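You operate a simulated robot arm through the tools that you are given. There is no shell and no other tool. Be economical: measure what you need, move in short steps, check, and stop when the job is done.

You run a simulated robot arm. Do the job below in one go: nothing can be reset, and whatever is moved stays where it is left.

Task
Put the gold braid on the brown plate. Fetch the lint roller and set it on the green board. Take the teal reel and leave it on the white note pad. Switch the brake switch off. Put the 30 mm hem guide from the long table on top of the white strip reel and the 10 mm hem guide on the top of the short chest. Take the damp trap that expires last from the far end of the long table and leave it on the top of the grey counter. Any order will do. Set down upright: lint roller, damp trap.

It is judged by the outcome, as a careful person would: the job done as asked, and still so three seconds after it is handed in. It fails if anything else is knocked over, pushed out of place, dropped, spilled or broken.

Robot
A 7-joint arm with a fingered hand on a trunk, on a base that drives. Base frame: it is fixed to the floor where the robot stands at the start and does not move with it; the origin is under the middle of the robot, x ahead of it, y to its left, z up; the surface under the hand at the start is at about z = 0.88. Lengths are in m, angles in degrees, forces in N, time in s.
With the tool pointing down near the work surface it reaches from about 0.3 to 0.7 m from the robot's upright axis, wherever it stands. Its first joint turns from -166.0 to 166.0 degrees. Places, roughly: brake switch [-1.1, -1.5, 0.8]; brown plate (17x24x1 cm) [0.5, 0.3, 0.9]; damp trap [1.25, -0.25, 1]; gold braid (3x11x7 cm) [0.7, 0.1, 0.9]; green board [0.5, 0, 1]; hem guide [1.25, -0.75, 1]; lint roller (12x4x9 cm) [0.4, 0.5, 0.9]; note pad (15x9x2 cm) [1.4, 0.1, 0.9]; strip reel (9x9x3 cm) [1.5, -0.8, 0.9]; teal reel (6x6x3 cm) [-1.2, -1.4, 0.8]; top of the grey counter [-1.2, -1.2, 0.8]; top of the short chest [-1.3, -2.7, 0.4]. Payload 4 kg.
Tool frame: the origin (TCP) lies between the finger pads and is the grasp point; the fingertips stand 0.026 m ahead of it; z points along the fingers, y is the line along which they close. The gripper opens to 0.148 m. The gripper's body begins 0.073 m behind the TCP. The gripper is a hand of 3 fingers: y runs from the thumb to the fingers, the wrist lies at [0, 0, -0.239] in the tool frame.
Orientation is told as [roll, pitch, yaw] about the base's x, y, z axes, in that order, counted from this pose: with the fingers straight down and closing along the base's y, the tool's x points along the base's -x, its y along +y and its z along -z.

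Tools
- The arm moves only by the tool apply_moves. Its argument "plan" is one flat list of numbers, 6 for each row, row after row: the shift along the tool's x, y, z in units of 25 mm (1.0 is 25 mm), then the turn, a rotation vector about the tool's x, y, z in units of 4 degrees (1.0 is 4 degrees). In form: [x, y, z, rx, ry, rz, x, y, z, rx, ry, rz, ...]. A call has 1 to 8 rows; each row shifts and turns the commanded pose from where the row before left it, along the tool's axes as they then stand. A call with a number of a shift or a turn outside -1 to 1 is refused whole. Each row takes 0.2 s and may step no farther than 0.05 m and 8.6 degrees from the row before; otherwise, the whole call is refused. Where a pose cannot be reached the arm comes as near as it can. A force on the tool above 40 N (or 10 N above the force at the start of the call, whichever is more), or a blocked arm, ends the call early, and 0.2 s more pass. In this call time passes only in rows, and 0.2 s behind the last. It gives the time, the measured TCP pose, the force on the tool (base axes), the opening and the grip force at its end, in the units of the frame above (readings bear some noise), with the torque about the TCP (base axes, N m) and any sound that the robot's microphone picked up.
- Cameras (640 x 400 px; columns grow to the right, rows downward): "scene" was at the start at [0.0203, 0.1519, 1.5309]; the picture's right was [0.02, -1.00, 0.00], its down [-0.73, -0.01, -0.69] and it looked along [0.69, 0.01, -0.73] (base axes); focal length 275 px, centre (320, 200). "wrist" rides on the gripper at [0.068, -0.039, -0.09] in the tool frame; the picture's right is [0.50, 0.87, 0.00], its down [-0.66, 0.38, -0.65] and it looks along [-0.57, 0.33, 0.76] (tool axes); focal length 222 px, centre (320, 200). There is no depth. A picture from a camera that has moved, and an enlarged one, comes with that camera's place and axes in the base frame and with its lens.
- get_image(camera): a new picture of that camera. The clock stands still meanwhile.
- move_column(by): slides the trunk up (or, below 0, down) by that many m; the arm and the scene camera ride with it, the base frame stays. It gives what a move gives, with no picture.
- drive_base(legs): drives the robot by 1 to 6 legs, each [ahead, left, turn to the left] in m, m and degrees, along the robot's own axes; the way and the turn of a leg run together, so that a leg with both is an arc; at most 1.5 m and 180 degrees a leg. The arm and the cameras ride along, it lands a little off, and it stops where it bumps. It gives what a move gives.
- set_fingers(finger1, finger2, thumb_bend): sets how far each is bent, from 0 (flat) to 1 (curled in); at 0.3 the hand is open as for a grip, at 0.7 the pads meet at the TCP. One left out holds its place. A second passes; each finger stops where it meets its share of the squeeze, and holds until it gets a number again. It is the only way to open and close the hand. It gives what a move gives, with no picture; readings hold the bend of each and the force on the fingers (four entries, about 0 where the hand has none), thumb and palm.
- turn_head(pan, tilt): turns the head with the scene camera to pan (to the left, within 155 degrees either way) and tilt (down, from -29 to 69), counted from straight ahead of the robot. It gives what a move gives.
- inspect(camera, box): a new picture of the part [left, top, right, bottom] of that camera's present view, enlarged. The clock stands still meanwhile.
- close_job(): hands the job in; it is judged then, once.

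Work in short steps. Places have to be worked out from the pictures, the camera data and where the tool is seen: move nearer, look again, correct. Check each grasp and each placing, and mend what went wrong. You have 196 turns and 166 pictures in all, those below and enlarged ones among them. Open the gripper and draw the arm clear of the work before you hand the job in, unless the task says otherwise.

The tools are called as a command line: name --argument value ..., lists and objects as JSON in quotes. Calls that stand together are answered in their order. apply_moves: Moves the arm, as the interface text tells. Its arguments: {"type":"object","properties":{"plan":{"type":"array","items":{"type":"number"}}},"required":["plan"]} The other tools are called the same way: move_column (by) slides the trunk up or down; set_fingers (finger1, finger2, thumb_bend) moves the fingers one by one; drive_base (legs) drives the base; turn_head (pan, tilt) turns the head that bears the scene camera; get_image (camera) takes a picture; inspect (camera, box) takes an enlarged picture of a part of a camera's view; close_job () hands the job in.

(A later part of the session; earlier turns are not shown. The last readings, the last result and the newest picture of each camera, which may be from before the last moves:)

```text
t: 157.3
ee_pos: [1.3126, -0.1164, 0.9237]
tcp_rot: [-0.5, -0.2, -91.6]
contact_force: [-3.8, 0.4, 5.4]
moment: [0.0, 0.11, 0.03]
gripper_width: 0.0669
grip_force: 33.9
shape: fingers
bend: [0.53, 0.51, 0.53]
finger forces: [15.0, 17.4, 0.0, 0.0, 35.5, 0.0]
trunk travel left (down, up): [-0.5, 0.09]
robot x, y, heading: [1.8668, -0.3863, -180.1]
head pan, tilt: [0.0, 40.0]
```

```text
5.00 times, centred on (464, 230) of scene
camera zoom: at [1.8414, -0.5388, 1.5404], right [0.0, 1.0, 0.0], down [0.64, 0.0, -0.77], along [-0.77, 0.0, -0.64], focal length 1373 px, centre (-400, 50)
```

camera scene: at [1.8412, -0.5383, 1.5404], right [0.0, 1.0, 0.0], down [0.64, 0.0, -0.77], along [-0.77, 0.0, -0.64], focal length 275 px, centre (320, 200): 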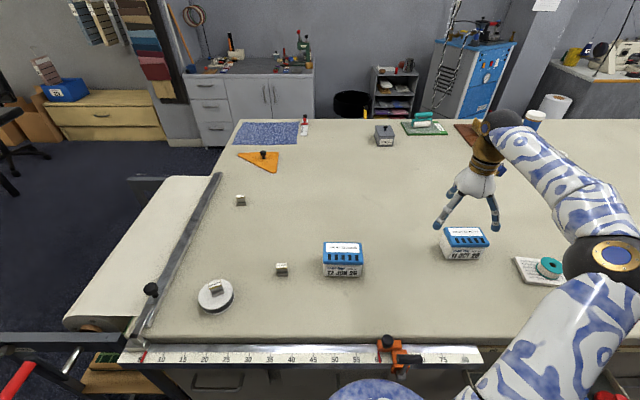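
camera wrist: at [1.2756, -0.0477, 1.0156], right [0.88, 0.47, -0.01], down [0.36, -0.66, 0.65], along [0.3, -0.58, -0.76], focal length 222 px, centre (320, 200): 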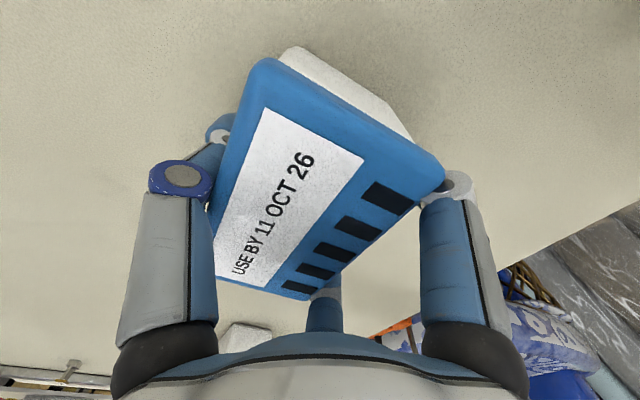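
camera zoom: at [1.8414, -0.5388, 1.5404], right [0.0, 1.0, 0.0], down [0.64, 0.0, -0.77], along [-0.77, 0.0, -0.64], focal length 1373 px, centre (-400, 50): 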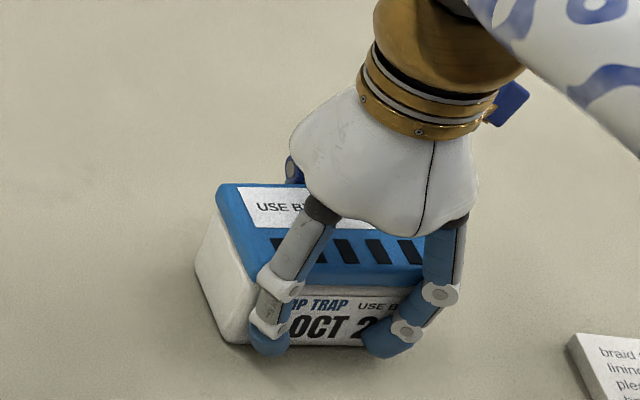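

Both fingers grip the front face under the lid, thumb opposite, 34 N. Lift slowly and check.

apply_moves --plan '[0, 0, -0.4, 0, 0, 0, 0, 0, -0.6, 0, 0, 0, 0, 0, -0.8, 0, 0, 0, 0, 0, -1, 0, 0, 0, 0, 0, -1, 0, 0, 0, 0, 0, -1, 0, 0, 0]'

get_image --camera "wrist"

inspect --camera "scene" --box '[400, 150, 528, 240]'

```text
t: 158.7
ee_pos: [1.3127, -0.1153, 1.0433]
tcp_rot: [-0.4, -0.4, -91.9]
contact_force: [-0.5, 1.2, -1.0]
moment: [0.01, 0.01, 0.01]
gripper_width: 0.0668
grip_force: 33.0
shape: fingers
bend: [0.53, 0.51, 0.54]
finger forces: [15.1, 17.5, 0.1, 0.0, 32.3, 0.0]
trunk travel left (down, up): [-0.5, 0.09]
robot x, y, heading: [1.8649, -0.3891, -179.9]
head pan, tilt: [0.0, 40.0]
```

```text
72 pictures are left
camera wrist: at [1.2771, -0.0459, 1.135], right [0.88, 0.47, -0.01], down [0.36, -0.66, 0.65], along [0.3, -0.58, -0.76], focal length 222 px, centre (320, 200)
```

wrist: 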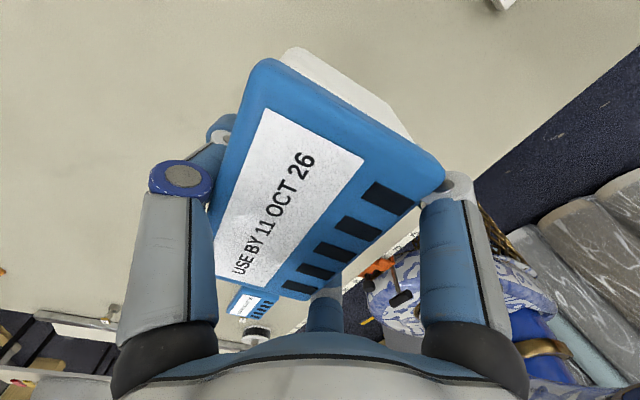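

```text
4.44 times, centred on (464, 195) of scene
camera zoom: at [1.8408, -0.5383, 1.5403], right [0.0, 1.0, 0.0], down [0.64, 0.0, -0.77], along [-0.77, 0.0, -0.64], focal length 1221 px, centre (-320, 222)
```

zoom: 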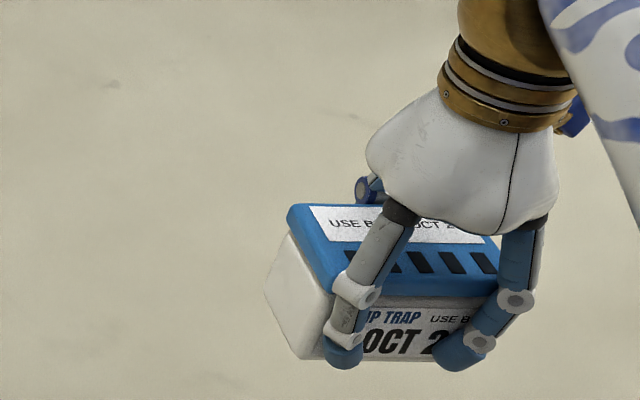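

Trap held level. Raise and bring the arm in more central, then drive back around to the counter.

apply_moves --plan '[-0.835, 0.525, -0.4, 0, 0, 0, -0.835, 0.525, -0.4, 0, 0, 0, -0.835, 0.525, -0.4, 0, 0, 0, -0.835, 0.525, -0.4, 0, 0, 0, -0.835, 0.525, -0.4, 0, 0, 0, -0.835, 0.525, -0.4, 0, 0, 0, -0.835, 0.525, -0.4, 0, 0, 0, -0.835, 0.525, -0.4, 0, 0, 0]'

drive_base --legs '[[-0.2, 0, 0], [0, 1.0, 0], [0, 0.95, 0], [1.2, 0, 0], [1.05, 0, 0]]'

get_image --camera "scene"

```text
t: 160.5
ee_pos: [1.4145, -0.2833, 1.1213]
tcp_rot: [-0.4, -0.2, -91.7]
contact_force: [-0.1, -0.8, -3.2]
moment: [0.01, 0.0, 0.0]
gripper_width: 0.0664
grip_force: 31.9
shape: fingers
bend: [0.53, 0.51, 0.54]
finger forces: [14.5, 17.5, 0.0, 0.0, 31.8, 0.1]
trunk travel left (down, up): [-0.5, 0.09]
robot x, y, heading: [1.8654, -0.3922, -179.9]
head pan, tilt: [0.0, 40.0]
```

```text
t: 182.2
ee_pos: [-0.6143, -2.3924, 1.1205]
tcp_rot: [-0.5, -0.2, -88.5]
contact_force: [0.1, 0.1, -2.4]
moment: [-0.04, 0.0, 0.0]
gripper_width: 0.0666
grip_force: 31.7
shape: fingers
bend: [0.53, 0.51, 0.54]
finger forces: [14.7, 17.3, 0.0, 0.1, 31.8, 0.0]
trunk travel left (down, up): [-0.5, 0.09]
robot x, y, heading: [-0.1565, -2.4698, -176.6]
head pan, tilt: [0.0, 40.0]
```

```text
70 pictures are left
camera scene: at [-0.1729, -2.6234, 1.5403], right [-0.06, 1.0, 0.0], down [0.64, 0.04, -0.77], along [-0.76, -0.04, -0.64], focal length 275 px, centre (320, 200)
```

scene: 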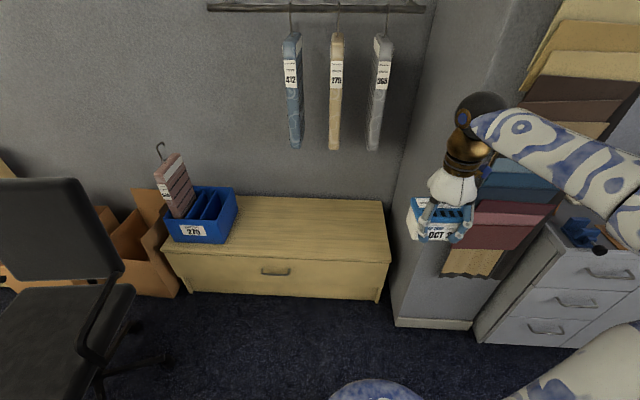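

Fix heading and drive along to the counter, then forward.

drive_base --legs '[[0, 0, -3.4], [0, -1.25, 0], [0.33, 0, 0]]'

get_image --camera "scene"

get_image --camera "wrist"

```text
t: 190.8
ee_pos: [-0.9402, -1.1158, 1.1219]
tcp_rot: [-0.5, -0.2, -91.4]
contact_force: [-0.3, -0.3, -3.6]
moment: [-0.04, -0.01, -0.01]
gripper_width: 0.0664
grip_force: 32.4
shape: fingers
bend: [0.53, 0.51, 0.54]
finger forces: [14.6, 17.3, 0.0, 0.0, 31.9, 0.1]
trunk travel left (down, up): [-0.5, 0.09]
robot x, y, heading: [-0.4898, -1.217, -179.4]
head pan, tilt: [0.0, 40.0]
```

```text
69 pictures are left
camera scene: at [-0.5118, -1.3685, 1.5403], right [-0.01, 1.0, 0.0], down [0.64, 0.01, -0.77], along [-0.77, -0.01, -0.64], focal length 275 px, centre (320, 200)
```

scene: 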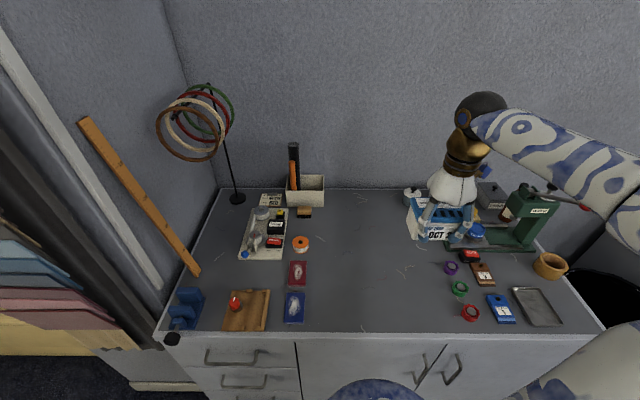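

```text
68 pictures are left
camera wrist: at [-0.977, -1.0468, 1.2127], right [0.88, 0.48, -0.01], down [0.37, -0.66, 0.65], along [0.31, -0.58, -0.76], focal length 222 px, centre (320, 200)
```

wrist: 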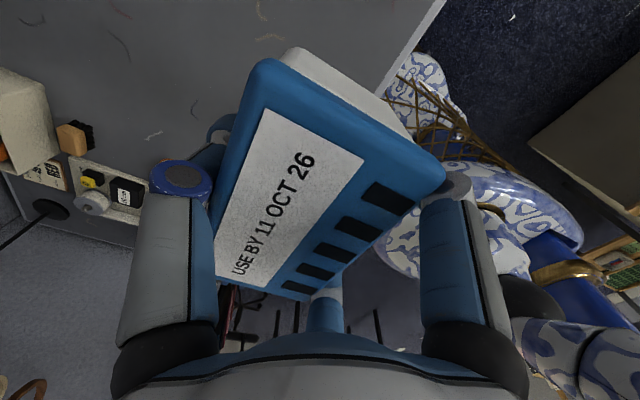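

Free counter area around [-1.06, -1.2]. Move there and down.

apply_moves --plan '[-0.435, -0.59, 0.7, 0, 0, 0, -0.435, -0.59, 0.7, 0, 0, 0, -0.435, -0.59, 0.7, 0, 0, 0, -0.435, -0.59, 0.7, 0, 0, 0, -0.435, -0.59, 0.7, 0, 0, 0, -0.435, -0.59, 0.7, 0, 0, 0, -0.435, -0.59, 0.7, 0, 0, 0, -0.435, -0.59, 0.7, 0, 0, 0]'

apply_moves --plan '[0, 0, 0.9, 0, 0, 0, 0, 0, 0.9, 0, 0, 0, 0, 0, 0.9, 0, 0, 0, 0, 0, 0.9, 0, 0, 0, 0, 0, 0.4, 0, 0, 0]'

inspect --camera "scene" --box '[300, 180, 500, 310]'

```text
t: 192.6
ee_pos: [-1.0635, -1.2012, 0.9822]
tcp_rot: [-0.4, -0.2, -91.4]
contact_force: [0.4, -0.2, -1.2]
moment: [0.0, -0.01, 0.01]
gripper_width: 0.0667
grip_force: 32.0
shape: fingers
bend: [0.53, 0.51, 0.54]
finger forces: [14.6, 17.1, 0.1, 0.0, 31.6, 0.0]
trunk travel left (down, up): [-0.5, 0.09]
robot x, y, heading: [-0.4851, -1.2159, -179.4]
head pan, tilt: [0.0, 40.0]
```

```text
t: 193.8
ee_pos: [-1.0624, -1.2019, 0.882]
tcp_rot: [-0.4, -0.2, -91.3]
contact_force: [0.9, 0.0, -2.5]
moment: [-0.01, -0.01, 0.02]
gripper_width: 0.0663
grip_force: 31.4
shape: fingers
bend: [0.53, 0.51, 0.54]
finger forces: [14.7, 16.8, 0.0, 0.1, 31.5, 0.1]
trunk travel left (down, up): [-0.5, 0.09]
robot x, y, heading: [-0.4907, -1.2144, -179.3]
head pan, tilt: [0.0, 40.0]
```

```text
3.08 times, centred on (400, 245) of scene
camera zoom: at [-0.5117, -1.3685, 1.5403], right [-0.01, 1.0, 0.0], down [0.64, 0.01, -0.77], along [-0.77, -0.01, -0.64], focal length 845 px, centre (74, 62)
```

zoom: 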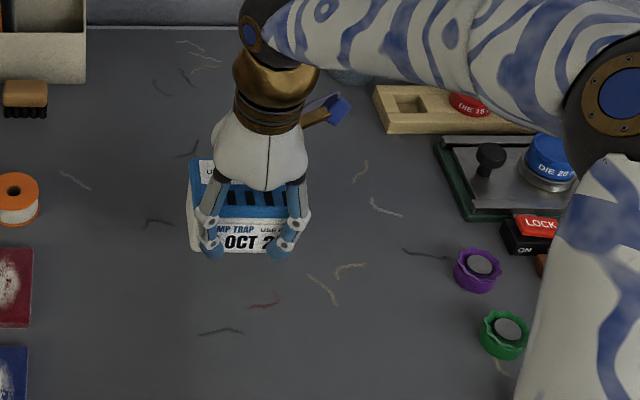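

Area is clear. Lower carefully.

apply_moves --plan '[0, 0, 0.4, 0, 0, 0, 0, 0, 0.4, 0, 0, 0, 0, 0, 0.3, 0, 0, 0, 0, 0, 0.15, 0, 0, 0]'

apply_moves --plan '[0, 0, 0.1, 0, 0, 0]'

```text
t: 194.8
ee_pos: [-1.0618, -1.2022, 0.8511]
tcp_rot: [-0.4, -0.2, -91.4]
contact_force: [0.7, -0.4, -2.0]
moment: [0.03, -0.03, 0.03]
gripper_width: 0.0664
grip_force: 31.5
shape: fingers
bend: [0.53, 0.51, 0.54]
finger forces: [14.7, 16.9, 0.0, 0.1, 31.5, 0.1]
trunk travel left (down, up): [-0.5, 0.09]
robot x, y, heading: [-0.4862, -1.2221, -179.5]
head pan, tilt: [0.0, 40.0]
```

```text
t: 195.2
ee_pos: [-1.0631, -1.2014, 0.8477]
tcp_rot: [-0.4, -0.3, -91.4]
contact_force: [0.2, 0.3, -1.7]
moment: [-0.02, -0.04, 0.0]
gripper_width: 0.0663
grip_force: 31.1
shape: fingers
bend: [0.53, 0.51, 0.54]
finger forces: [14.7, 16.9, 0.0, 0.0, 31.5, 0.1]
trunk travel left (down, up): [-0.5, 0.09]
robot x, y, heading: [-0.489, -1.2181, -179.8]
head pan, tilt: [0.0, 40.0]
```

apply_moves --plan '[0, 0, 0.08, 0, 0, 0]'

apply_moves --plan '[0, 0, 0.07, 0, 0, 0]'

apply_moves --plan '[0, 0, 0.06, 0, 0, 0]'

```text
t: 195.6
ee_pos: [-1.0616, -1.2001, 0.8479]
tcp_rot: [-0.3, -0.2, -91.4]
contact_force: [-0.2, 0.5, -2.1]
moment: [0.03, -0.02, 0.0]
gripper_width: 0.0664
grip_force: 32.0
shape: fingers
bend: [0.53, 0.51, 0.54]
finger forces: [14.7, 16.9, 0.0, 0.0, 31.5, 0.1]
trunk travel left (down, up): [-0.5, 0.09]
robot x, y, heading: [-0.4873, -1.2181, -179.6]
head pan, tilt: [0.0, 40.0]
```

```text
t: 195.9
ee_pos: [-1.0622, -1.2031, 0.8451]
tcp_rot: [-0.3, -0.2, -91.4]
contact_force: [-0.8, 0.4, -2.1]
moment: [0.0, -0.05, 0.01]
gripper_width: 0.0665
grip_force: 32.1
shape: fingers
bend: [0.53, 0.51, 0.54]
finger forces: [14.7, 16.9, 0.0, 0.0, 31.4, 0.1]
trunk travel left (down, up): [-0.5, 0.09]
robot x, y, heading: [-0.4871, -1.2153, -179.5]
head pan, tilt: [0.0, 40.0]
```

```text
t: 196.3
ee_pos: [-1.0631, -1.2012, 0.8434]
tcp_rot: [-0.4, -0.3, -91.4]
contact_force: [1.3, 0.4, 0.3]
moment: [0.1, -0.03, -0.01]
gripper_width: 0.0664
grip_force: 31.8
shape: fingers
bend: [0.53, 0.51, 0.54]
finger forces: [14.9, 17.0, 0.1, 0.0, 31.3, 0.0]
trunk travel left (down, up): [-0.5, 0.09]
robot x, y, heading: [-0.4853, -1.2172, -179.5]
head pan, tilt: [0.0, 40.0]
```

Contact begins; press one more millimetre, then release.

apply_moves --plan '[0, 0, 0.04, 0, 0, 0]'

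set_fingers --finger1 0.45 --finger2 0.45 --thumb_bend 0.45

set_fingers --finger1 0.25 --finger2 0.25 --thumb_bend 0.25

get_image --camera "wrist"

```text
t: 196.8
ee_pos: [-1.0637, -1.2011, 0.8437]
tcp_rot: [-0.5, -0.2, -91.4]
contact_force: [0.2, -0.4, 2.2]
moment: [0.08, 0.13, 0.0]
gripper_width: 0.0664
grip_force: 31.8
shape: fingers
bend: [0.53, 0.51, 0.54]
finger forces: [15.2, 17.2, 0.1, 0.0, 31.5, 0.0]
trunk travel left (down, up): [-0.5, 0.09]
robot x, y, heading: [-0.4873, -1.2224, -179.5]
head pan, tilt: [0.0, 40.0]
```

```text
t: 197.8
ee_pos: [-1.0622, -1.2012, 0.8425]
tcp_rot: [-0.3, -0.2, -91.5]
contact_force: [0.7, 0.5, 1.5]
moment: [0.01, 0.09, 0.0]
gripper_width: 0.08
grip_force: 2.7
shape: fingers
bend: [0.45, 0.45, 0.45]
finger forces: [1.7, 1.7, 0.1, 0.0, 2.2, 0.1]
trunk travel left (down, up): [-0.5, 0.09]
robot x, y, heading: [-0.4869, -1.2168, -179.2]
head pan, tilt: [0.0, 40.0]
```

```text
t: 198.8
ee_pos: [-1.0635, -1.2027, 0.8433]
tcp_rot: [-0.6, -0.2, -91.4]
contact_force: [-0.6, 0.0, -1.5]
moment: [0.01, -0.02, -0.02]
gripper_width: 0.1368
grip_force: 0.1
shape: fingers
bend: [0.25, 0.25, 0.25]
finger forces: [0.0, 0.0, 0.1, 0.0, 0.0, 0.0]
trunk travel left (down, up): [-0.5, 0.09]
robot x, y, heading: [-0.4896, -1.2183, -179.6]
head pan, tilt: [0.0, 40.0]
```

```text
66 pictures are left
camera wrist: at [-1.0995, -1.1326, 0.935], right [0.88, 0.48, -0.01], down [0.37, -0.66, 0.65], along [0.31, -0.58, -0.76], focal length 222 px, centre (320, 200)
```

wrist: 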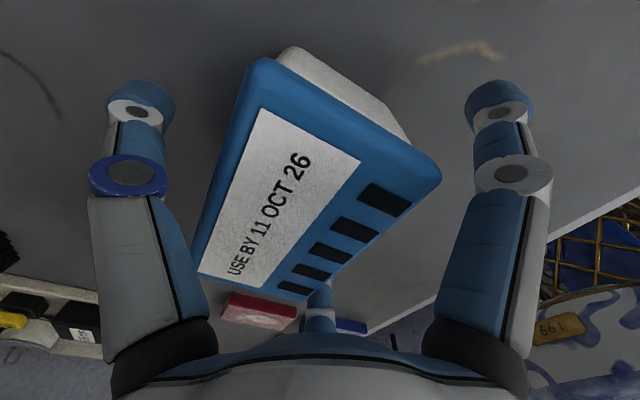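

Free on all sides. Lift straight up and check.

apply_moves --plan '[0, 0, -0.5, 0, 0, 0, 0, 0, -1, 0, 0, 0, 0, 0, -1, 0, 0, 0, 0, 0, -1, 0, 0, 0, 0, 0, -1, 0, 0, 0, 0, 0, -1, 0, 0, 0, 0, 0, -1, 0, 0, 0, 0, 0, -1, 0, 0, 0]'

apply_moves --plan '[0, 0.8, -1, 0, 0, 0, 0, 0.8, -1, 0, 0, 0, 0, 0.8, -1, 0, 0, 0, 0, 0.8, -1, 0, 0, 0]'

get_image --camera "scene"

```text
t: 200.6
ee_pos: [-1.0594, -1.1991, 1.027]
tcp_rot: [-0.4, -0.3, -91.3]
contact_force: [-0.2, -0.2, 0.7]
moment: [0.02, 0.0, -0.01]
gripper_width: 0.1369
grip_force: 0.1
shape: fingers
bend: [0.25, 0.25, 0.25]
finger forces: [0.1, 0.0, 0.0, 0.0, 0.0, 0.1]
trunk travel left (down, up): [-0.5, 0.09]
robot x, y, heading: [-0.4856, -1.2172, -179.2]
head pan, tilt: [0.0, 40.0]
```

```text
t: 201.6
ee_pos: [-0.9813, -1.2022, 1.1299]
tcp_rot: [-0.5, -0.2, -91.5]
contact_force: [0.1, 0.5, -0.3]
moment: [0.01, 0.02, -0.02]
gripper_width: 0.1369
grip_force: 0.1
shape: fingers
bend: [0.25, 0.25, 0.25]
finger forces: [0.0, 0.0, 0.0, 0.1, 0.0, 0.0]
trunk travel left (down, up): [-0.5, 0.09]
robot x, y, heading: [-0.4873, -1.2136, -179.4]
head pan, tilt: [0.0, 40.0]
```

```text
65 pictures are left
camera scene: at [-0.5109, -1.3687, 1.5403], right [-0.01, 1.0, 0.0], down [0.64, 0.01, -0.77], along [-0.77, -0.01, -0.64], focal length 275 px, centre (320, 200)
```

scene: 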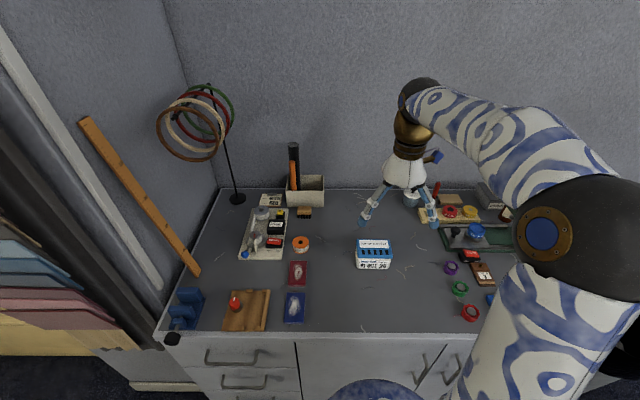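

Trap stands upright on the counter. Last: the 10 mm guide at ≈ [1.07, -0.825], best reached from the right-front table corner. Back off, turn to face 45°, and look.

drive_base --legs '[[-0.29, 0, 0], [0, 0.42, 0], [0, 0, -135], [0.3, 0, 0]]'

turn_head --pan 0 --tilt 45

get_image --camera "scene"

```text
t: 212.9
ee_pos: [0.3676, -1.0842, 1.1281]
tcp_rot: [-0.5, -0.2, 134.1]
contact_force: [-0.4, -0.3, 0.0]
moment: [0.01, -0.03, -0.01]
gripper_width: 0.1366
grip_force: 0.0
shape: fingers
bend: [0.25, 0.25, 0.25]
finger forces: [0.1, 0.1, 0.0, 0.0, 0.0, 0.1]
trunk travel left (down, up): [-0.5, 0.09]
robot x, y, heading: [0.0113, -1.4253, 45.9]
head pan, tilt: [0.0, 40.0]
```

```text
t: 213.6
ee_pos: [0.3691, -1.0825, 1.129]
tcp_rot: [-0.5, -0.2, 134.1]
contact_force: [-1.7, 0.7, -0.3]
moment: [-0.05, -0.02, 0.01]
gripper_width: 0.1368
grip_force: 0.1
shape: fingers
bend: [0.25, 0.25, 0.25]
finger forces: [0.1, 0.0, 0.1, 0.0, 0.1, 0.0]
trunk travel left (down, up): [-0.5, 0.09]
robot x, y, heading: [0.0091, -1.4231, 46.0]
head pan, tilt: [0.0, 45.0]
```

```text
64 pictures are left
camera scene: at [-0.0835, -1.3054, 1.5331], right [0.72, -0.7, 0.0], down [-0.49, -0.51, -0.71], along [0.49, 0.51, -0.71], focal length 275 px, centre (320, 200)
```

scene: 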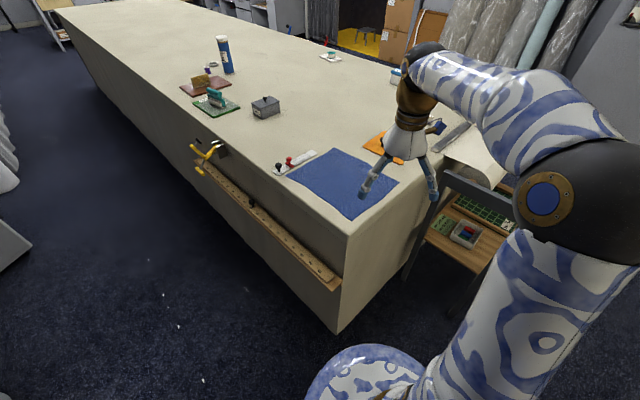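

Corner at [0.33, -0.99], cart front at x ≈ 0.86. Drive into the gap, carefully.

drive_base --legs '[[0.373, -0.252, 0]]'

get_image --camera "scene"

turn_head --pan -40 --tilt 65

get_image --camera "scene"

```text
t: 216.3
ee_pos: [0.804, -0.9983, 1.1285]
tcp_rot: [-0.4, -0.1, 134.5]
contact_force: [0.4, 0.6, 0.5]
moment: [0.02, -0.01, 0.0]
gripper_width: 0.1368
grip_force: 0.1
shape: fingers
bend: [0.25, 0.25, 0.25]
finger forces: [0.0, 0.1, 0.0, 0.0, 0.0, 0.1]
trunk travel left (down, up): [-0.5, 0.09]
robot x, y, heading: [0.4498, -1.3408, 46.3]
head pan, tilt: [0.0, 45.0]
```

```text
63 pictures are left
camera scene: at [0.3543, -1.2241, 1.5331], right [0.72, -0.69, 0.0], down [-0.49, -0.51, -0.71], along [0.49, 0.51, -0.71], focal length 275 px, centre (320, 200)
```

scene: 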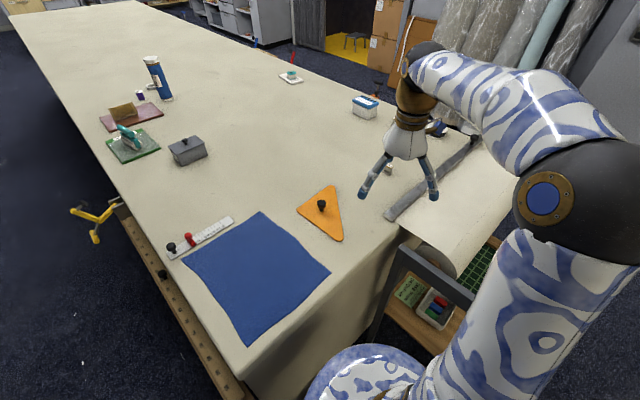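

```text
t: 217.4
ee_pos: [0.8039, -0.9987, 1.1291]
tcp_rot: [-0.5, -0.2, 134.5]
contact_force: [0.3, -1.2, -0.8]
moment: [0.0, -0.01, -0.01]
gripper_width: 0.1364
grip_force: 0.0
shape: fingers
bend: [0.25, 0.25, 0.25]
finger forces: [0.0, 0.0, 0.0, 0.0, 0.1, 0.0]
trunk travel left (down, up): [-0.5, 0.09]
robot x, y, heading: [0.4499, -1.3456, 46.6]
head pan, tilt: [-40.0, 65.0]
```

```text
62 pictures are left
camera scene: at [0.3583, -1.2763, 1.508], right [0.11, -0.99, 0.0], down [-0.9, -0.1, -0.42], along [0.42, 0.05, -0.91], focal length 275 px, centre (320, 200)
```

scene: 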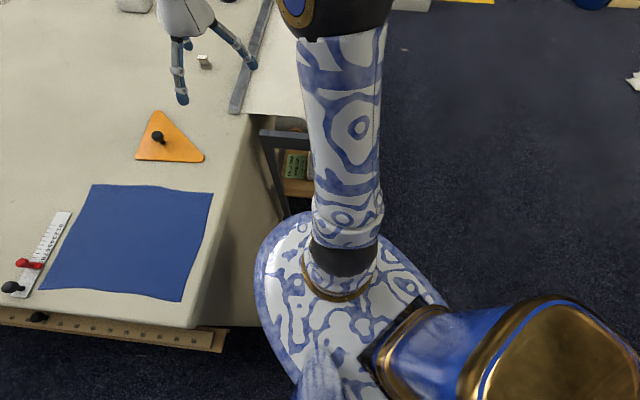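

Guide 10 mm ≈ [1.085, -0.82]. I edge the base a little closer (gap is a few cm), then will tilt the hand outward ~20° to reach.

drive_base --legs '[[0.1, -0.028, 0]]'

get_image --camera "scene"

```text
t: 218.5
ee_pos: [0.894, -0.9476, 1.1288]
tcp_rot: [-0.4, -0.2, 134.5]
contact_force: [0.0, -0.9, -0.3]
moment: [-0.01, 0.05, 0.0]
gripper_width: 0.1369
grip_force: 0.1
shape: fingers
bend: [0.25, 0.25, 0.25]
finger forces: [0.1, 0.1, 0.0, 0.0, 0.1, 0.0]
trunk travel left (down, up): [-0.5, 0.09]
robot x, y, heading: [0.5375, -1.2958, 46.4]
head pan, tilt: [-40.0, 65.0]
```

```text
61 pictures are left
camera scene: at [0.448, -1.2239, 1.508], right [0.11, -0.99, 0.0], down [-0.9, -0.1, -0.42], along [0.42, 0.05, -0.91], focal length 275 px, centre (320, 200)
```

scene: 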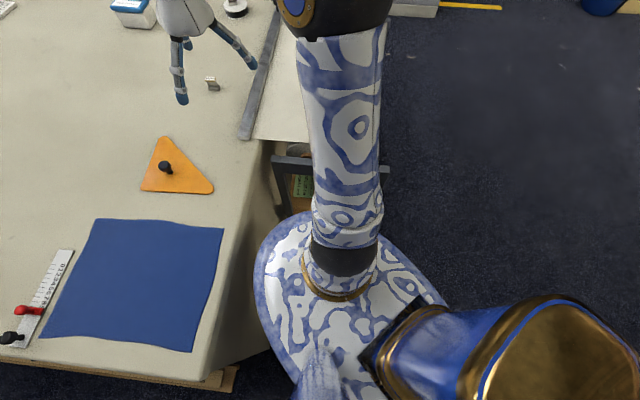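

Now yaw +16° and tilt the fingers outward 17° in place; also narrow the fingers.

apply_moves --plan '[0, 0, 0, 0, 0, -1, 0, 0, 0, 0, 0, -1, 0, 0, 0, 0, 0, -1, 0, 0, 0, 0, 0, -1, 0, 0, 0, 1, 0.354, 0, 0, 0, 0, 1, 0.354, 0, 0, 0, 0, 1, 0.354, 0, 0, 0, 0, 1, 0.354, 0]'

set_fingers --finger1 0.48 --finger2 0.48 --thumb_bend 0.48

get_image --camera "wrist"

```text
t: 220.3
ee_pos: [0.8936, -0.947, 1.129]
tcp_rot: [-16.5, 5.5, 149.6]
contact_force: [0.0, -0.4, 0.0]
moment: [0.02, -0.01, -0.01]
gripper_width: 0.1374
grip_force: 0.1
shape: fingers
bend: [0.25, 0.25, 0.25]
finger forces: [0.0, 0.0, 0.0, 0.0, 0.0, 0.0]
trunk travel left (down, up): [-0.5, 0.09]
robot x, y, heading: [0.5322, -1.2932, 46.4]
head pan, tilt: [-40.0, 65.0]
```

```text
t: 221.3
ee_pos: [0.8935, -0.9467, 1.1309]
tcp_rot: [-16.5, 5.4, 149.8]
contact_force: [-0.8, -0.2, -0.1]
moment: [0.0, -0.01, 0.01]
gripper_width: 0.0695
grip_force: 0.1
shape: fingers
bend: [0.48, 0.48, 0.48]
finger forces: [0.0, 0.1, 0.0, 0.0, 0.0, 0.0]
trunk travel left (down, up): [-0.5, 0.09]
robot x, y, heading: [0.5383, -1.2912, 46.3]
head pan, tilt: [-40.0, 65.0]
```

```text
60 pictures are left
camera wrist: at [0.9487, -0.9666, 1.2346], right [0.03, -0.98, -0.2], down [-0.88, -0.12, 0.45], along [-0.47, 0.16, -0.87], focal length 222 px, centre (320, 200)
```

wrist: 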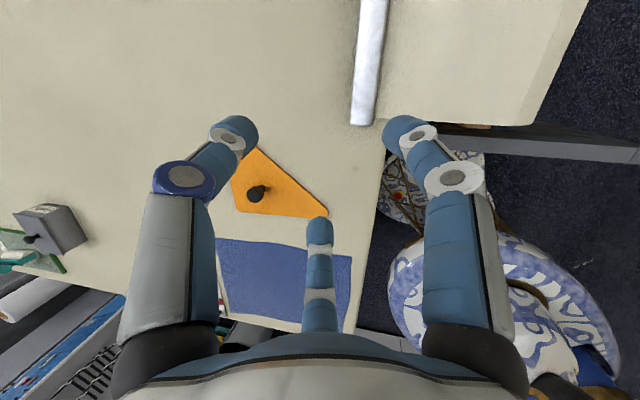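

Tilt direction is right (tool z ≈ [0.22, 0.20, -0.955]). Move above the guide at z ≈ 1.02.

apply_moves --plan '[0.446, -0.805, 0.858, 0, 0, 0, 0.446, -0.805, 0.858, 0, 0, 0, 0.446, -0.805, 0.858, 0, 0, 0, 0.446, -0.805, 0.858, 0, 0, 0, 0.446, -0.805, 0.858, 0, 0, 0, 0.446, -0.805, 0.858, 0, 0, 0, 0.446, -0.805, 0.858, 0, 0, 0, 0.446, -0.805, 0.858, 0, 0, 0]'

get_image --camera "wrist"

turn_head --pan 0 --tilt 40

get_image --camera "scene"

```text
t: 223.1
ee_pos: [1.0823, -0.8225, 1.0164]
tcp_rot: [-16.5, 5.5, 149.7]
contact_force: [0.5, 0.8, -0.4]
moment: [0.02, 0.0, -0.05]
gripper_width: 0.069
grip_force: 0.0
shape: fingers
bend: [0.48, 0.48, 0.48]
finger forces: [0.1, 0.0, 0.0, 0.1, 0.0, 0.0]
trunk travel left (down, up): [-0.5, 0.09]
robot x, y, heading: [0.5368, -1.2918, 46.3]
head pan, tilt: [-40.0, 65.0]
```

```text
59 pictures are left
camera wrist: at [1.138, -0.8422, 1.1222], right [0.03, -0.98, -0.2], down [-0.88, -0.12, 0.45], along [-0.47, 0.16, -0.87], focal length 222 px, centre (320, 200)
```

wrist: 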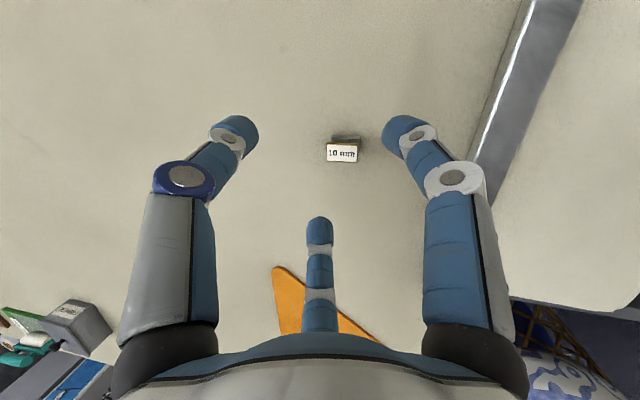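

```text
t: 224.2
ee_pos: [1.0817, -0.8229, 1.017]
tcp_rot: [-16.5, 5.6, 149.6]
contact_force: [0.2, -0.6, -0.2]
moment: [0.01, 0.0, 0.04]
gripper_width: 0.0694
grip_force: 0.1
shape: fingers
bend: [0.48, 0.48, 0.48]
finger forces: [0.1, 0.0, 0.0, 0.0, 0.0, 0.0]
trunk travel left (down, up): [-0.5, 0.09]
robot x, y, heading: [0.5357, -1.2892, 46.2]
head pan, tilt: [0.0, 40.0]
```

```text
58 pictures are left
camera scene: at [0.4459, -1.1695, 1.5403], right [0.72, -0.69, 0.0], down [-0.44, -0.47, -0.77], along [0.53, 0.55, -0.64], focal length 275 px, centre (320, 200)
```

scene: 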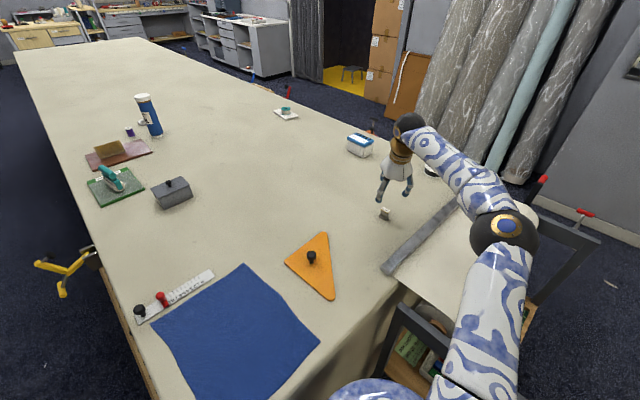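

The label reads 10 mm, and it lies right under the TCP. Descend vertically to ≈ 0.942 first.

apply_moves --plan '[-0.1, 0.283, 0.955, 0, 0, 0, -0.1, 0.283, 0.955, 0, 0, 0, -0.1, 0.283, 0.955, 0, 0, 0]'

get_image --camera "wrist"

inspect --camera "scene" --box '[340, 170, 440, 240]'

```text
t: 225.0
ee_pos: [1.0814, -0.8219, 0.9442]
tcp_rot: [-16.6, 5.4, 149.7]
contact_force: [-0.4, 0.6, 0.4]
moment: [0.04, -0.02, 0.03]
gripper_width: 0.0691
grip_force: 0.2
shape: fingers
bend: [0.48, 0.48, 0.48]
finger forces: [0.0, 0.0, 0.1, 0.0, 0.0, 0.1]
trunk travel left (down, up): [-0.5, 0.09]
robot x, y, heading: [0.5367, -1.2901, 46.4]
head pan, tilt: [0.0, 40.0]
```

```text
57 pictures are left
camera wrist: at [1.138, -0.8418, 1.0491], right [0.03, -0.98, -0.2], down [-0.88, -0.12, 0.45], along [-0.47, 0.16, -0.87], focal length 222 px, centre (320, 200)
```

wrist: 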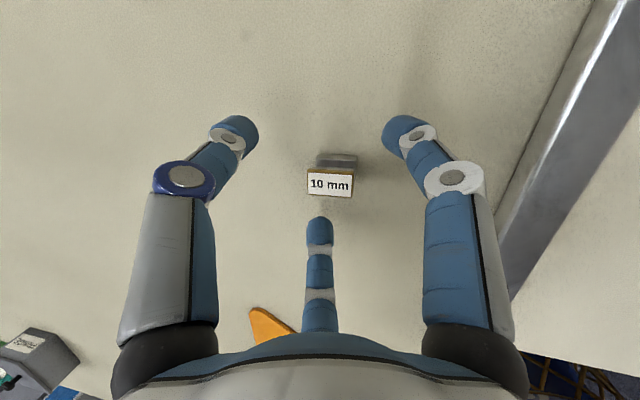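

```text
5.71 times, centred on (390, 205) of scene
camera zoom: at [0.4458, -1.1694, 1.5403], right [0.72, -0.69, 0.0], down [-0.44, -0.47, -0.77], along [0.53, 0.55, -0.64], focal length 1569 px, centre (-80, 171)
```

zoom: 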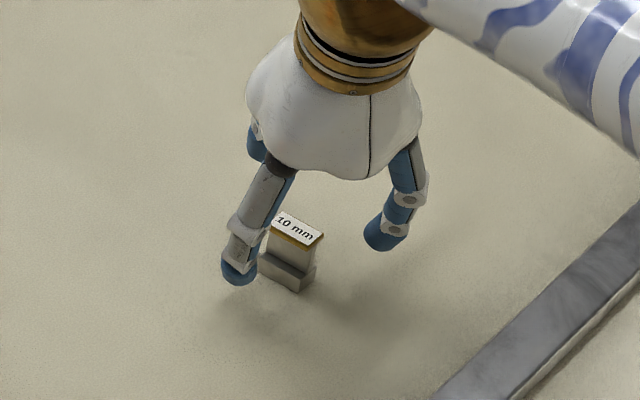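

Centred. Descend the last 26 mm and close.

apply_moves --plan '[-0.05, 0.148, 0.5, 0, 0, 0, -0.05, 0.148, 0.5, 0, 0, 0]'

set_fingers --finger1 0.72 --finger2 0.72 --thumb_bend 0.72

get_image --camera "wrist"

```text
t: 225.6
ee_pos: [1.0807, -0.8238, 0.9242]
tcp_rot: [-16.9, 5.5, 149.6]
contact_force: [-4.6, -5.2, 29.4]
moment: [-0.07, 1.47, 0.2]
gripper_width: 0.0692
grip_force: 15.2
shape: fingers
bend: [0.48, 0.47, 0.48]
finger forces: [0.1, 29.8, 0.0, 0.0, 0.0, 0.1]
trunk travel left (down, up): [-0.5, 0.09]
robot x, y, heading: [0.541, -1.2912, 46.4]
head pan, tilt: [0.0, 40.0]
```

```text
t: 226.6
ee_pos: [1.0821, -0.8227, 0.9179]
tcp_rot: [-16.5, 5.5, 149.7]
contact_force: [0.6, -0.1, 0.0]
moment: [-0.01, -0.03, 0.04]
gripper_width: 0.0004
grip_force: 9.0
shape: fingers
bend: [0.71, 0.63, 0.69]
finger forces: [4.5, 7.5, 0.0, 0.1, 5.2, 0.0]
trunk travel left (down, up): [-0.5, 0.09]
robot x, y, heading: [0.5382, -1.2917, 46.4]
head pan, tilt: [0.0, 40.0]
```

```text
55 pictures are left
camera wrist: at [1.1379, -0.8419, 1.0237], right [0.03, -0.98, -0.2], down [-0.88, -0.12, 0.45], along [-0.47, 0.16, -0.87], focal length 222 px, centre (320, 200)
```

wrist: 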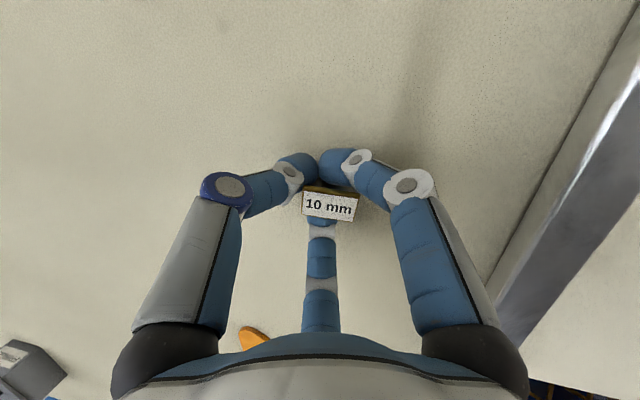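

Finger 2 on one side, thumb and finger 1 on the other. Lift gently and check.

apply_moves --plan '[0.05, -0.14, -0.48, 0, 0, 0, 0.05, -0.14, -0.48, 0, 0, 0, 0.05, -0.14, -0.48, 0, 0, 0]'

get_image --camera "wrist"

inspect --camera "scene" --box '[340, 160, 440, 230]'

```text
t: 227.4
ee_pos: [1.0838, -0.8236, 0.9549]
tcp_rot: [-16.5, 5.6, 149.7]
contact_force: [-0.1, -0.1, -1.0]
moment: [-0.02, 0.01, -0.01]
gripper_width: 0.0006
grip_force: 8.3
shape: fingers
bend: [0.71, 0.63, 0.69]
finger forces: [4.4, 7.5, 0.0, 0.1, 5.3, 0.0]
trunk travel left (down, up): [-0.5, 0.09]
robot x, y, heading: [0.5371, -1.2894, 46.7]
head pan, tilt: [0.0, 40.0]
```

```text
54 pictures are left
camera wrist: at [1.1388, -0.8427, 1.061], right [0.03, -0.98, -0.2], down [-0.88, -0.12, 0.45], along [-0.47, 0.16, -0.87], focal length 222 px, centre (320, 200)
```

wrist: 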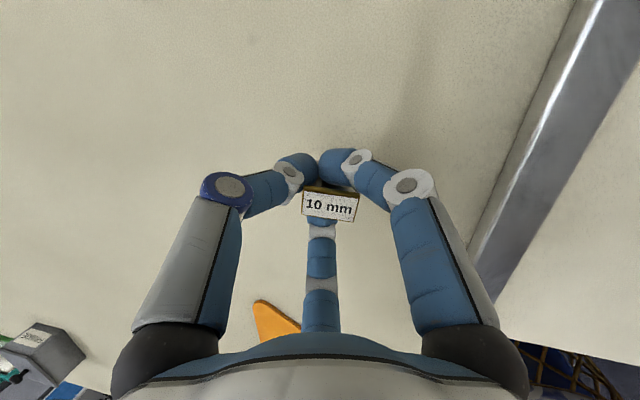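

```text
5.71 times, centred on (390, 195) of scene
camera zoom: at [0.4459, -1.1694, 1.5403], right [0.72, -0.69, 0.0], down [-0.44, -0.47, -0.77], along [0.53, 0.55, -0.64], focal length 1569 px, centre (-80, 229)
```

zoom: 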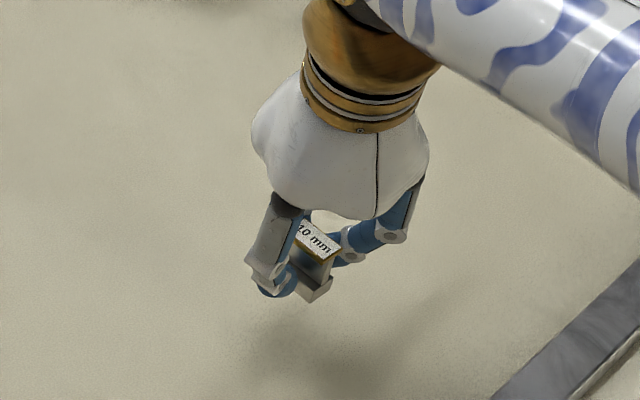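

Guide is held, upright. Raise and retract the arm, then drive out and over to the short chest.

apply_moves --plan '[0.05, -0.14, -0.9, 0, 0, 0, -0.2, 0.5, -0.98, 0, 0, 0, -0.2, 0.6, -0.98, 0, 0, 0, -0.2, 0.6, -0.98, 0, 0, 0, -0.25, 0.7, -0.98, 0, 0, 0, -0.25, 0.7, -0.98, 0, 0, 0, -0.25, 0.7, -0.98, 0, 0, 0, -0.25, 0.7, -0.98, 0, 0, 0]'

drive_base --legs '[[-0.1, 0.028, 0], [-0.38, 0.25, 0], [-0.71, -0.53, 0]]'

get_image --camera "wrist"

```text
t: 229.2
ee_pos: [0.9552, -0.9325, 1.1068]
tcp_rot: [-16.6, 5.5, 149.7]
contact_force: [-0.3, 0.4, -1.1]
moment: [0.02, 0.04, 0.02]
gripper_width: 0.0006
grip_force: 8.0
shape: fingers
bend: [0.71, 0.63, 0.69]
finger forces: [4.0, 7.4, 0.0, 0.0, 5.5, 0.0]
trunk travel left (down, up): [-0.5, 0.09]
robot x, y, heading: [0.5369, -1.2904, 46.3]
head pan, tilt: [0.0, 40.0]
```

```text
t: 236.9
ee_pos: [0.3365, -1.9576, 1.1065]
tcp_rot: [-16.6, 5.5, 150.2]
contact_force: [0.3, -0.2, -0.9]
moment: [0.01, 0.03, 0.01]
gripper_width: 0.0003
grip_force: 8.4
shape: fingers
bend: [0.71, 0.63, 0.69]
finger forces: [4.0, 7.4, 0.0, 0.0, 5.5, 0.1]
trunk travel left (down, up): [-0.5, 0.09]
robot x, y, heading: [-0.0804, -2.319, 47.0]
head pan, tilt: [0.0, 40.0]
```

```text
52 pictures are left
camera wrist: at [0.3929, -1.9759, 1.2118], right [0.04, -0.98, -0.2], down [-0.88, -0.13, 0.45], along [-0.47, 0.16, -0.87], focal length 222 px, centre (320, 200)
```

wrist: 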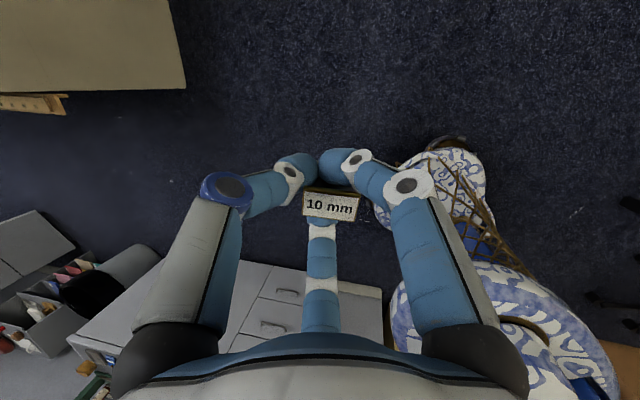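

Still held. Turn left 133° to face the chest and approach it.

drive_base --legs '[[0, 0, 133], [0.3, 0.36, 0]]'

get_image --camera "scene"

```text
t: 245.2
ee_pos: [-0.938, -2.5886, 1.1059]
tcp_rot: [-16.5, 5.5, -78.8]
contact_force: [-0.5, -0.1, -1.0]
moment: [-0.03, 0.0, -0.02]
gripper_width: 0.0
grip_force: 7.7
shape: fingers
bend: [0.71, 0.63, 0.69]
finger forces: [3.7, 6.7, 0.1, 0.1, 5.6, 0.1]
trunk travel left (down, up): [-0.5, 0.09]
robot x, y, heading: [-0.3893, -2.6658, 177.7]
head pan, tilt: [0.0, 40.0]
```

```text
51 pictures are left
camera scene: at [-0.4216, -2.814, 1.5403], right [0.04, 1.0, 0.0], down [0.64, -0.02, -0.77], along [-0.77, 0.03, -0.64], focal length 275 px, centre (320, 200)
```

scene: 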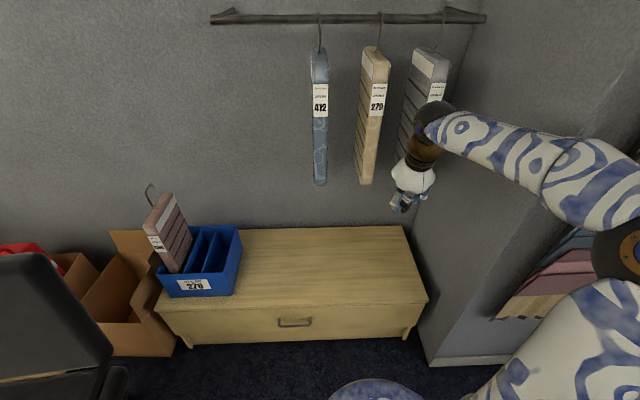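

Chest top spans x -1.07…-1.5, free for y -3.1…-2.3. Drive 0.2 ahead, then lower the trunk stepwise.

drive_base --legs '[[0.2, 0, 2]]'

move_column --by -0.25

get_image --camera "scene"

get_image --camera "wrist"

```text
t: 246.8
ee_pos: [-1.1409, -2.6004, 1.1065]
tcp_rot: [-16.5, 5.4, -77.1]
contact_force: [-1.3, 0.3, -0.6]
moment: [0.02, 0.02, 0.0]
gripper_width: 0.0
grip_force: 8.3
shape: fingers
bend: [0.71, 0.63, 0.69]
finger forces: [3.9, 7.0, 0.0, 0.1, 5.8, 0.0]
trunk travel left (down, up): [-0.5, 0.09]
robot x, y, heading: [-0.5927, -2.6622, 179.7]
head pan, tilt: [0.0, 40.0]
```

```text
t: 249.3
ee_pos: [-1.1409, -2.6001, 0.8564]
tcp_rot: [-16.4, 5.5, -77.1]
contact_force: [-0.6, -0.1, -0.9]
moment: [-0.02, 0.04, -0.01]
gripper_width: 0.0
grip_force: 8.6
shape: fingers
bend: [0.71, 0.63, 0.69]
finger forces: [3.9, 6.9, 0.0, 0.0, 5.9, 0.0]
trunk travel left (down, up): [-0.25, 0.34]
robot x, y, heading: [-0.5869, -2.6587, 179.6]
head pan, tilt: [0.0, 40.0]
```

```text
50 pictures are left
camera scene: at [-0.6174, -2.8106, 1.2904], right [0.01, 1.0, 0.0], down [0.64, 0.0, -0.77], along [-0.77, 0.0, -0.64], focal length 275 px, centre (320, 200)
```

scene: 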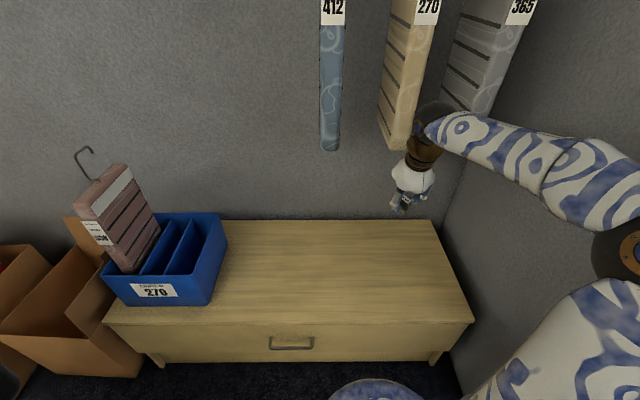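

```text
49 pictures are left
camera wrist: at [-1.1648, -2.5468, 0.9618], right [0.69, 0.69, -0.2], down [0.69, -0.56, 0.45], along [0.2, -0.45, -0.87], focal length 222 px, centre (320, 200)
```

wrist: 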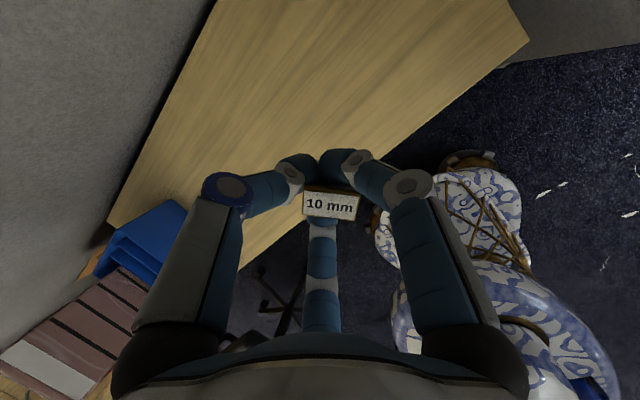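

Continue lowering the trunk (hand stays ≥ 0.15 m in front of the hanging samples).

move_column --by -0.23

get_image --camera "scene"

get_image --camera "wrist"

```text
t: 251.8
ee_pos: [-1.1389, -2.6001, 0.6262]
tcp_rot: [-16.6, 5.6, -77.0]
contact_force: [0.0, 0.0, -1.4]
moment: [-0.02, 0.01, 0.02]
gripper_width: 0.0
grip_force: 8.7
shape: fingers
bend: [0.71, 0.63, 0.69]
finger forces: [4.0, 7.0, 0.1, 0.1, 5.9, 0.1]
trunk travel left (down, up): [-0.02, 0.57]
robot x, y, heading: [-0.5936, -2.6604, 179.7]
head pan, tilt: [0.0, 40.0]
```

```text
48 pictures are left
camera scene: at [-0.6174, -2.8106, 1.0604], right [0.01, 1.0, 0.0], down [0.64, 0.0, -0.77], along [-0.77, 0.0, -0.64], focal length 275 px, centre (320, 200)
```

scene: 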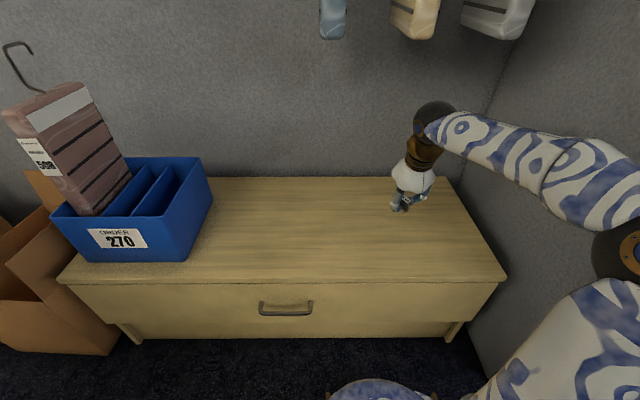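

```text
47 pictures are left
camera wrist: at [-1.1648, -2.5468, 0.7318], right [0.69, 0.69, -0.2], down [0.69, -0.56, 0.45], along [0.2, -0.45, -0.87], focal length 222 px, centre (320, 200)
```

wrist: 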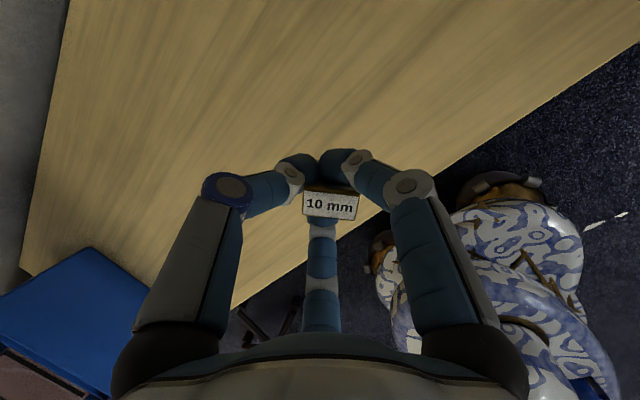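

Move over the chest top and down to ≈ 0.48.

apply_moves --plan '[-0.16, -0.03, 0.98, 0, 0, 0, -0.16, -0.03, 0.98, 0, 0, 0, -0.16, -0.03, 0.98, 0, 0, 0, -0.16, -0.03, 0.98, 0, 0, 0, -0.16, -0.03, 0.98, 0, 0, 0, -0.16, -0.03, 0.98, 0, 0, 0]'

inspect --camera "scene" --box '[330, 150, 490, 260]'

get_image --camera "wrist"

```text
t: 253.2
ee_pos: [-1.1853, -2.6238, 0.4856]
tcp_rot: [-16.6, 5.4, -77.0]
contact_force: [1.2, -0.8, 7.6]
moment: [0.05, -0.19, 0.02]
gripper_width: 0.0004
grip_force: 14.5
shape: fingers
bend: [0.71, 0.63, 0.69]
finger forces: [9.5, 10.1, 0.0, 0.0, 9.0, 0.0]
trunk travel left (down, up): [-0.02, 0.57]
robot x, y, heading: [-0.5935, -2.6576, 179.8]
head pan, tilt: [0.0, 40.0]
```

```text
3.64 times, centred on (410, 205) of scene
camera zoom: at [-0.6167, -2.8106, 1.0606], right [0.01, 1.0, 0.0], down [0.64, 0.0, -0.77], along [-0.77, 0.0, -0.64], focal length 999 px, centre (-7, 182)
```

zoom: 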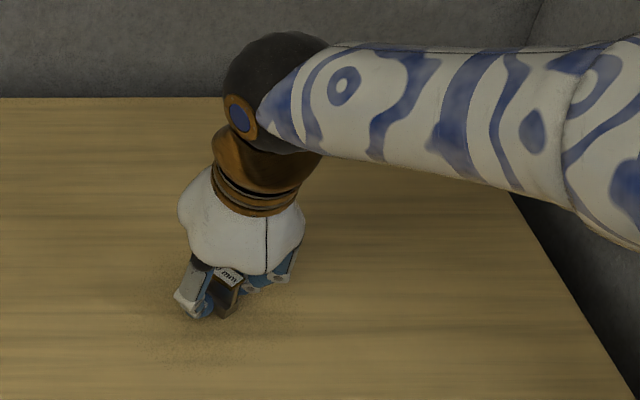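

```text
45 pictures are left
camera wrist: at [-1.2096, -2.5697, 0.5903], right [0.69, 0.69, -0.2], down [0.69, -0.56, 0.45], along [0.2, -0.45, -0.87], focal length 222 px, centre (320, 200)
```

wrist: 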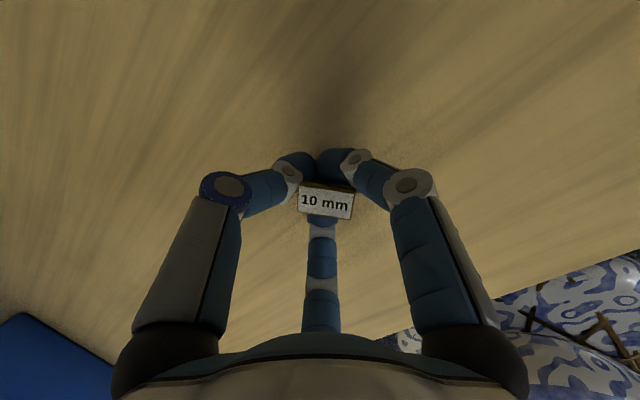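

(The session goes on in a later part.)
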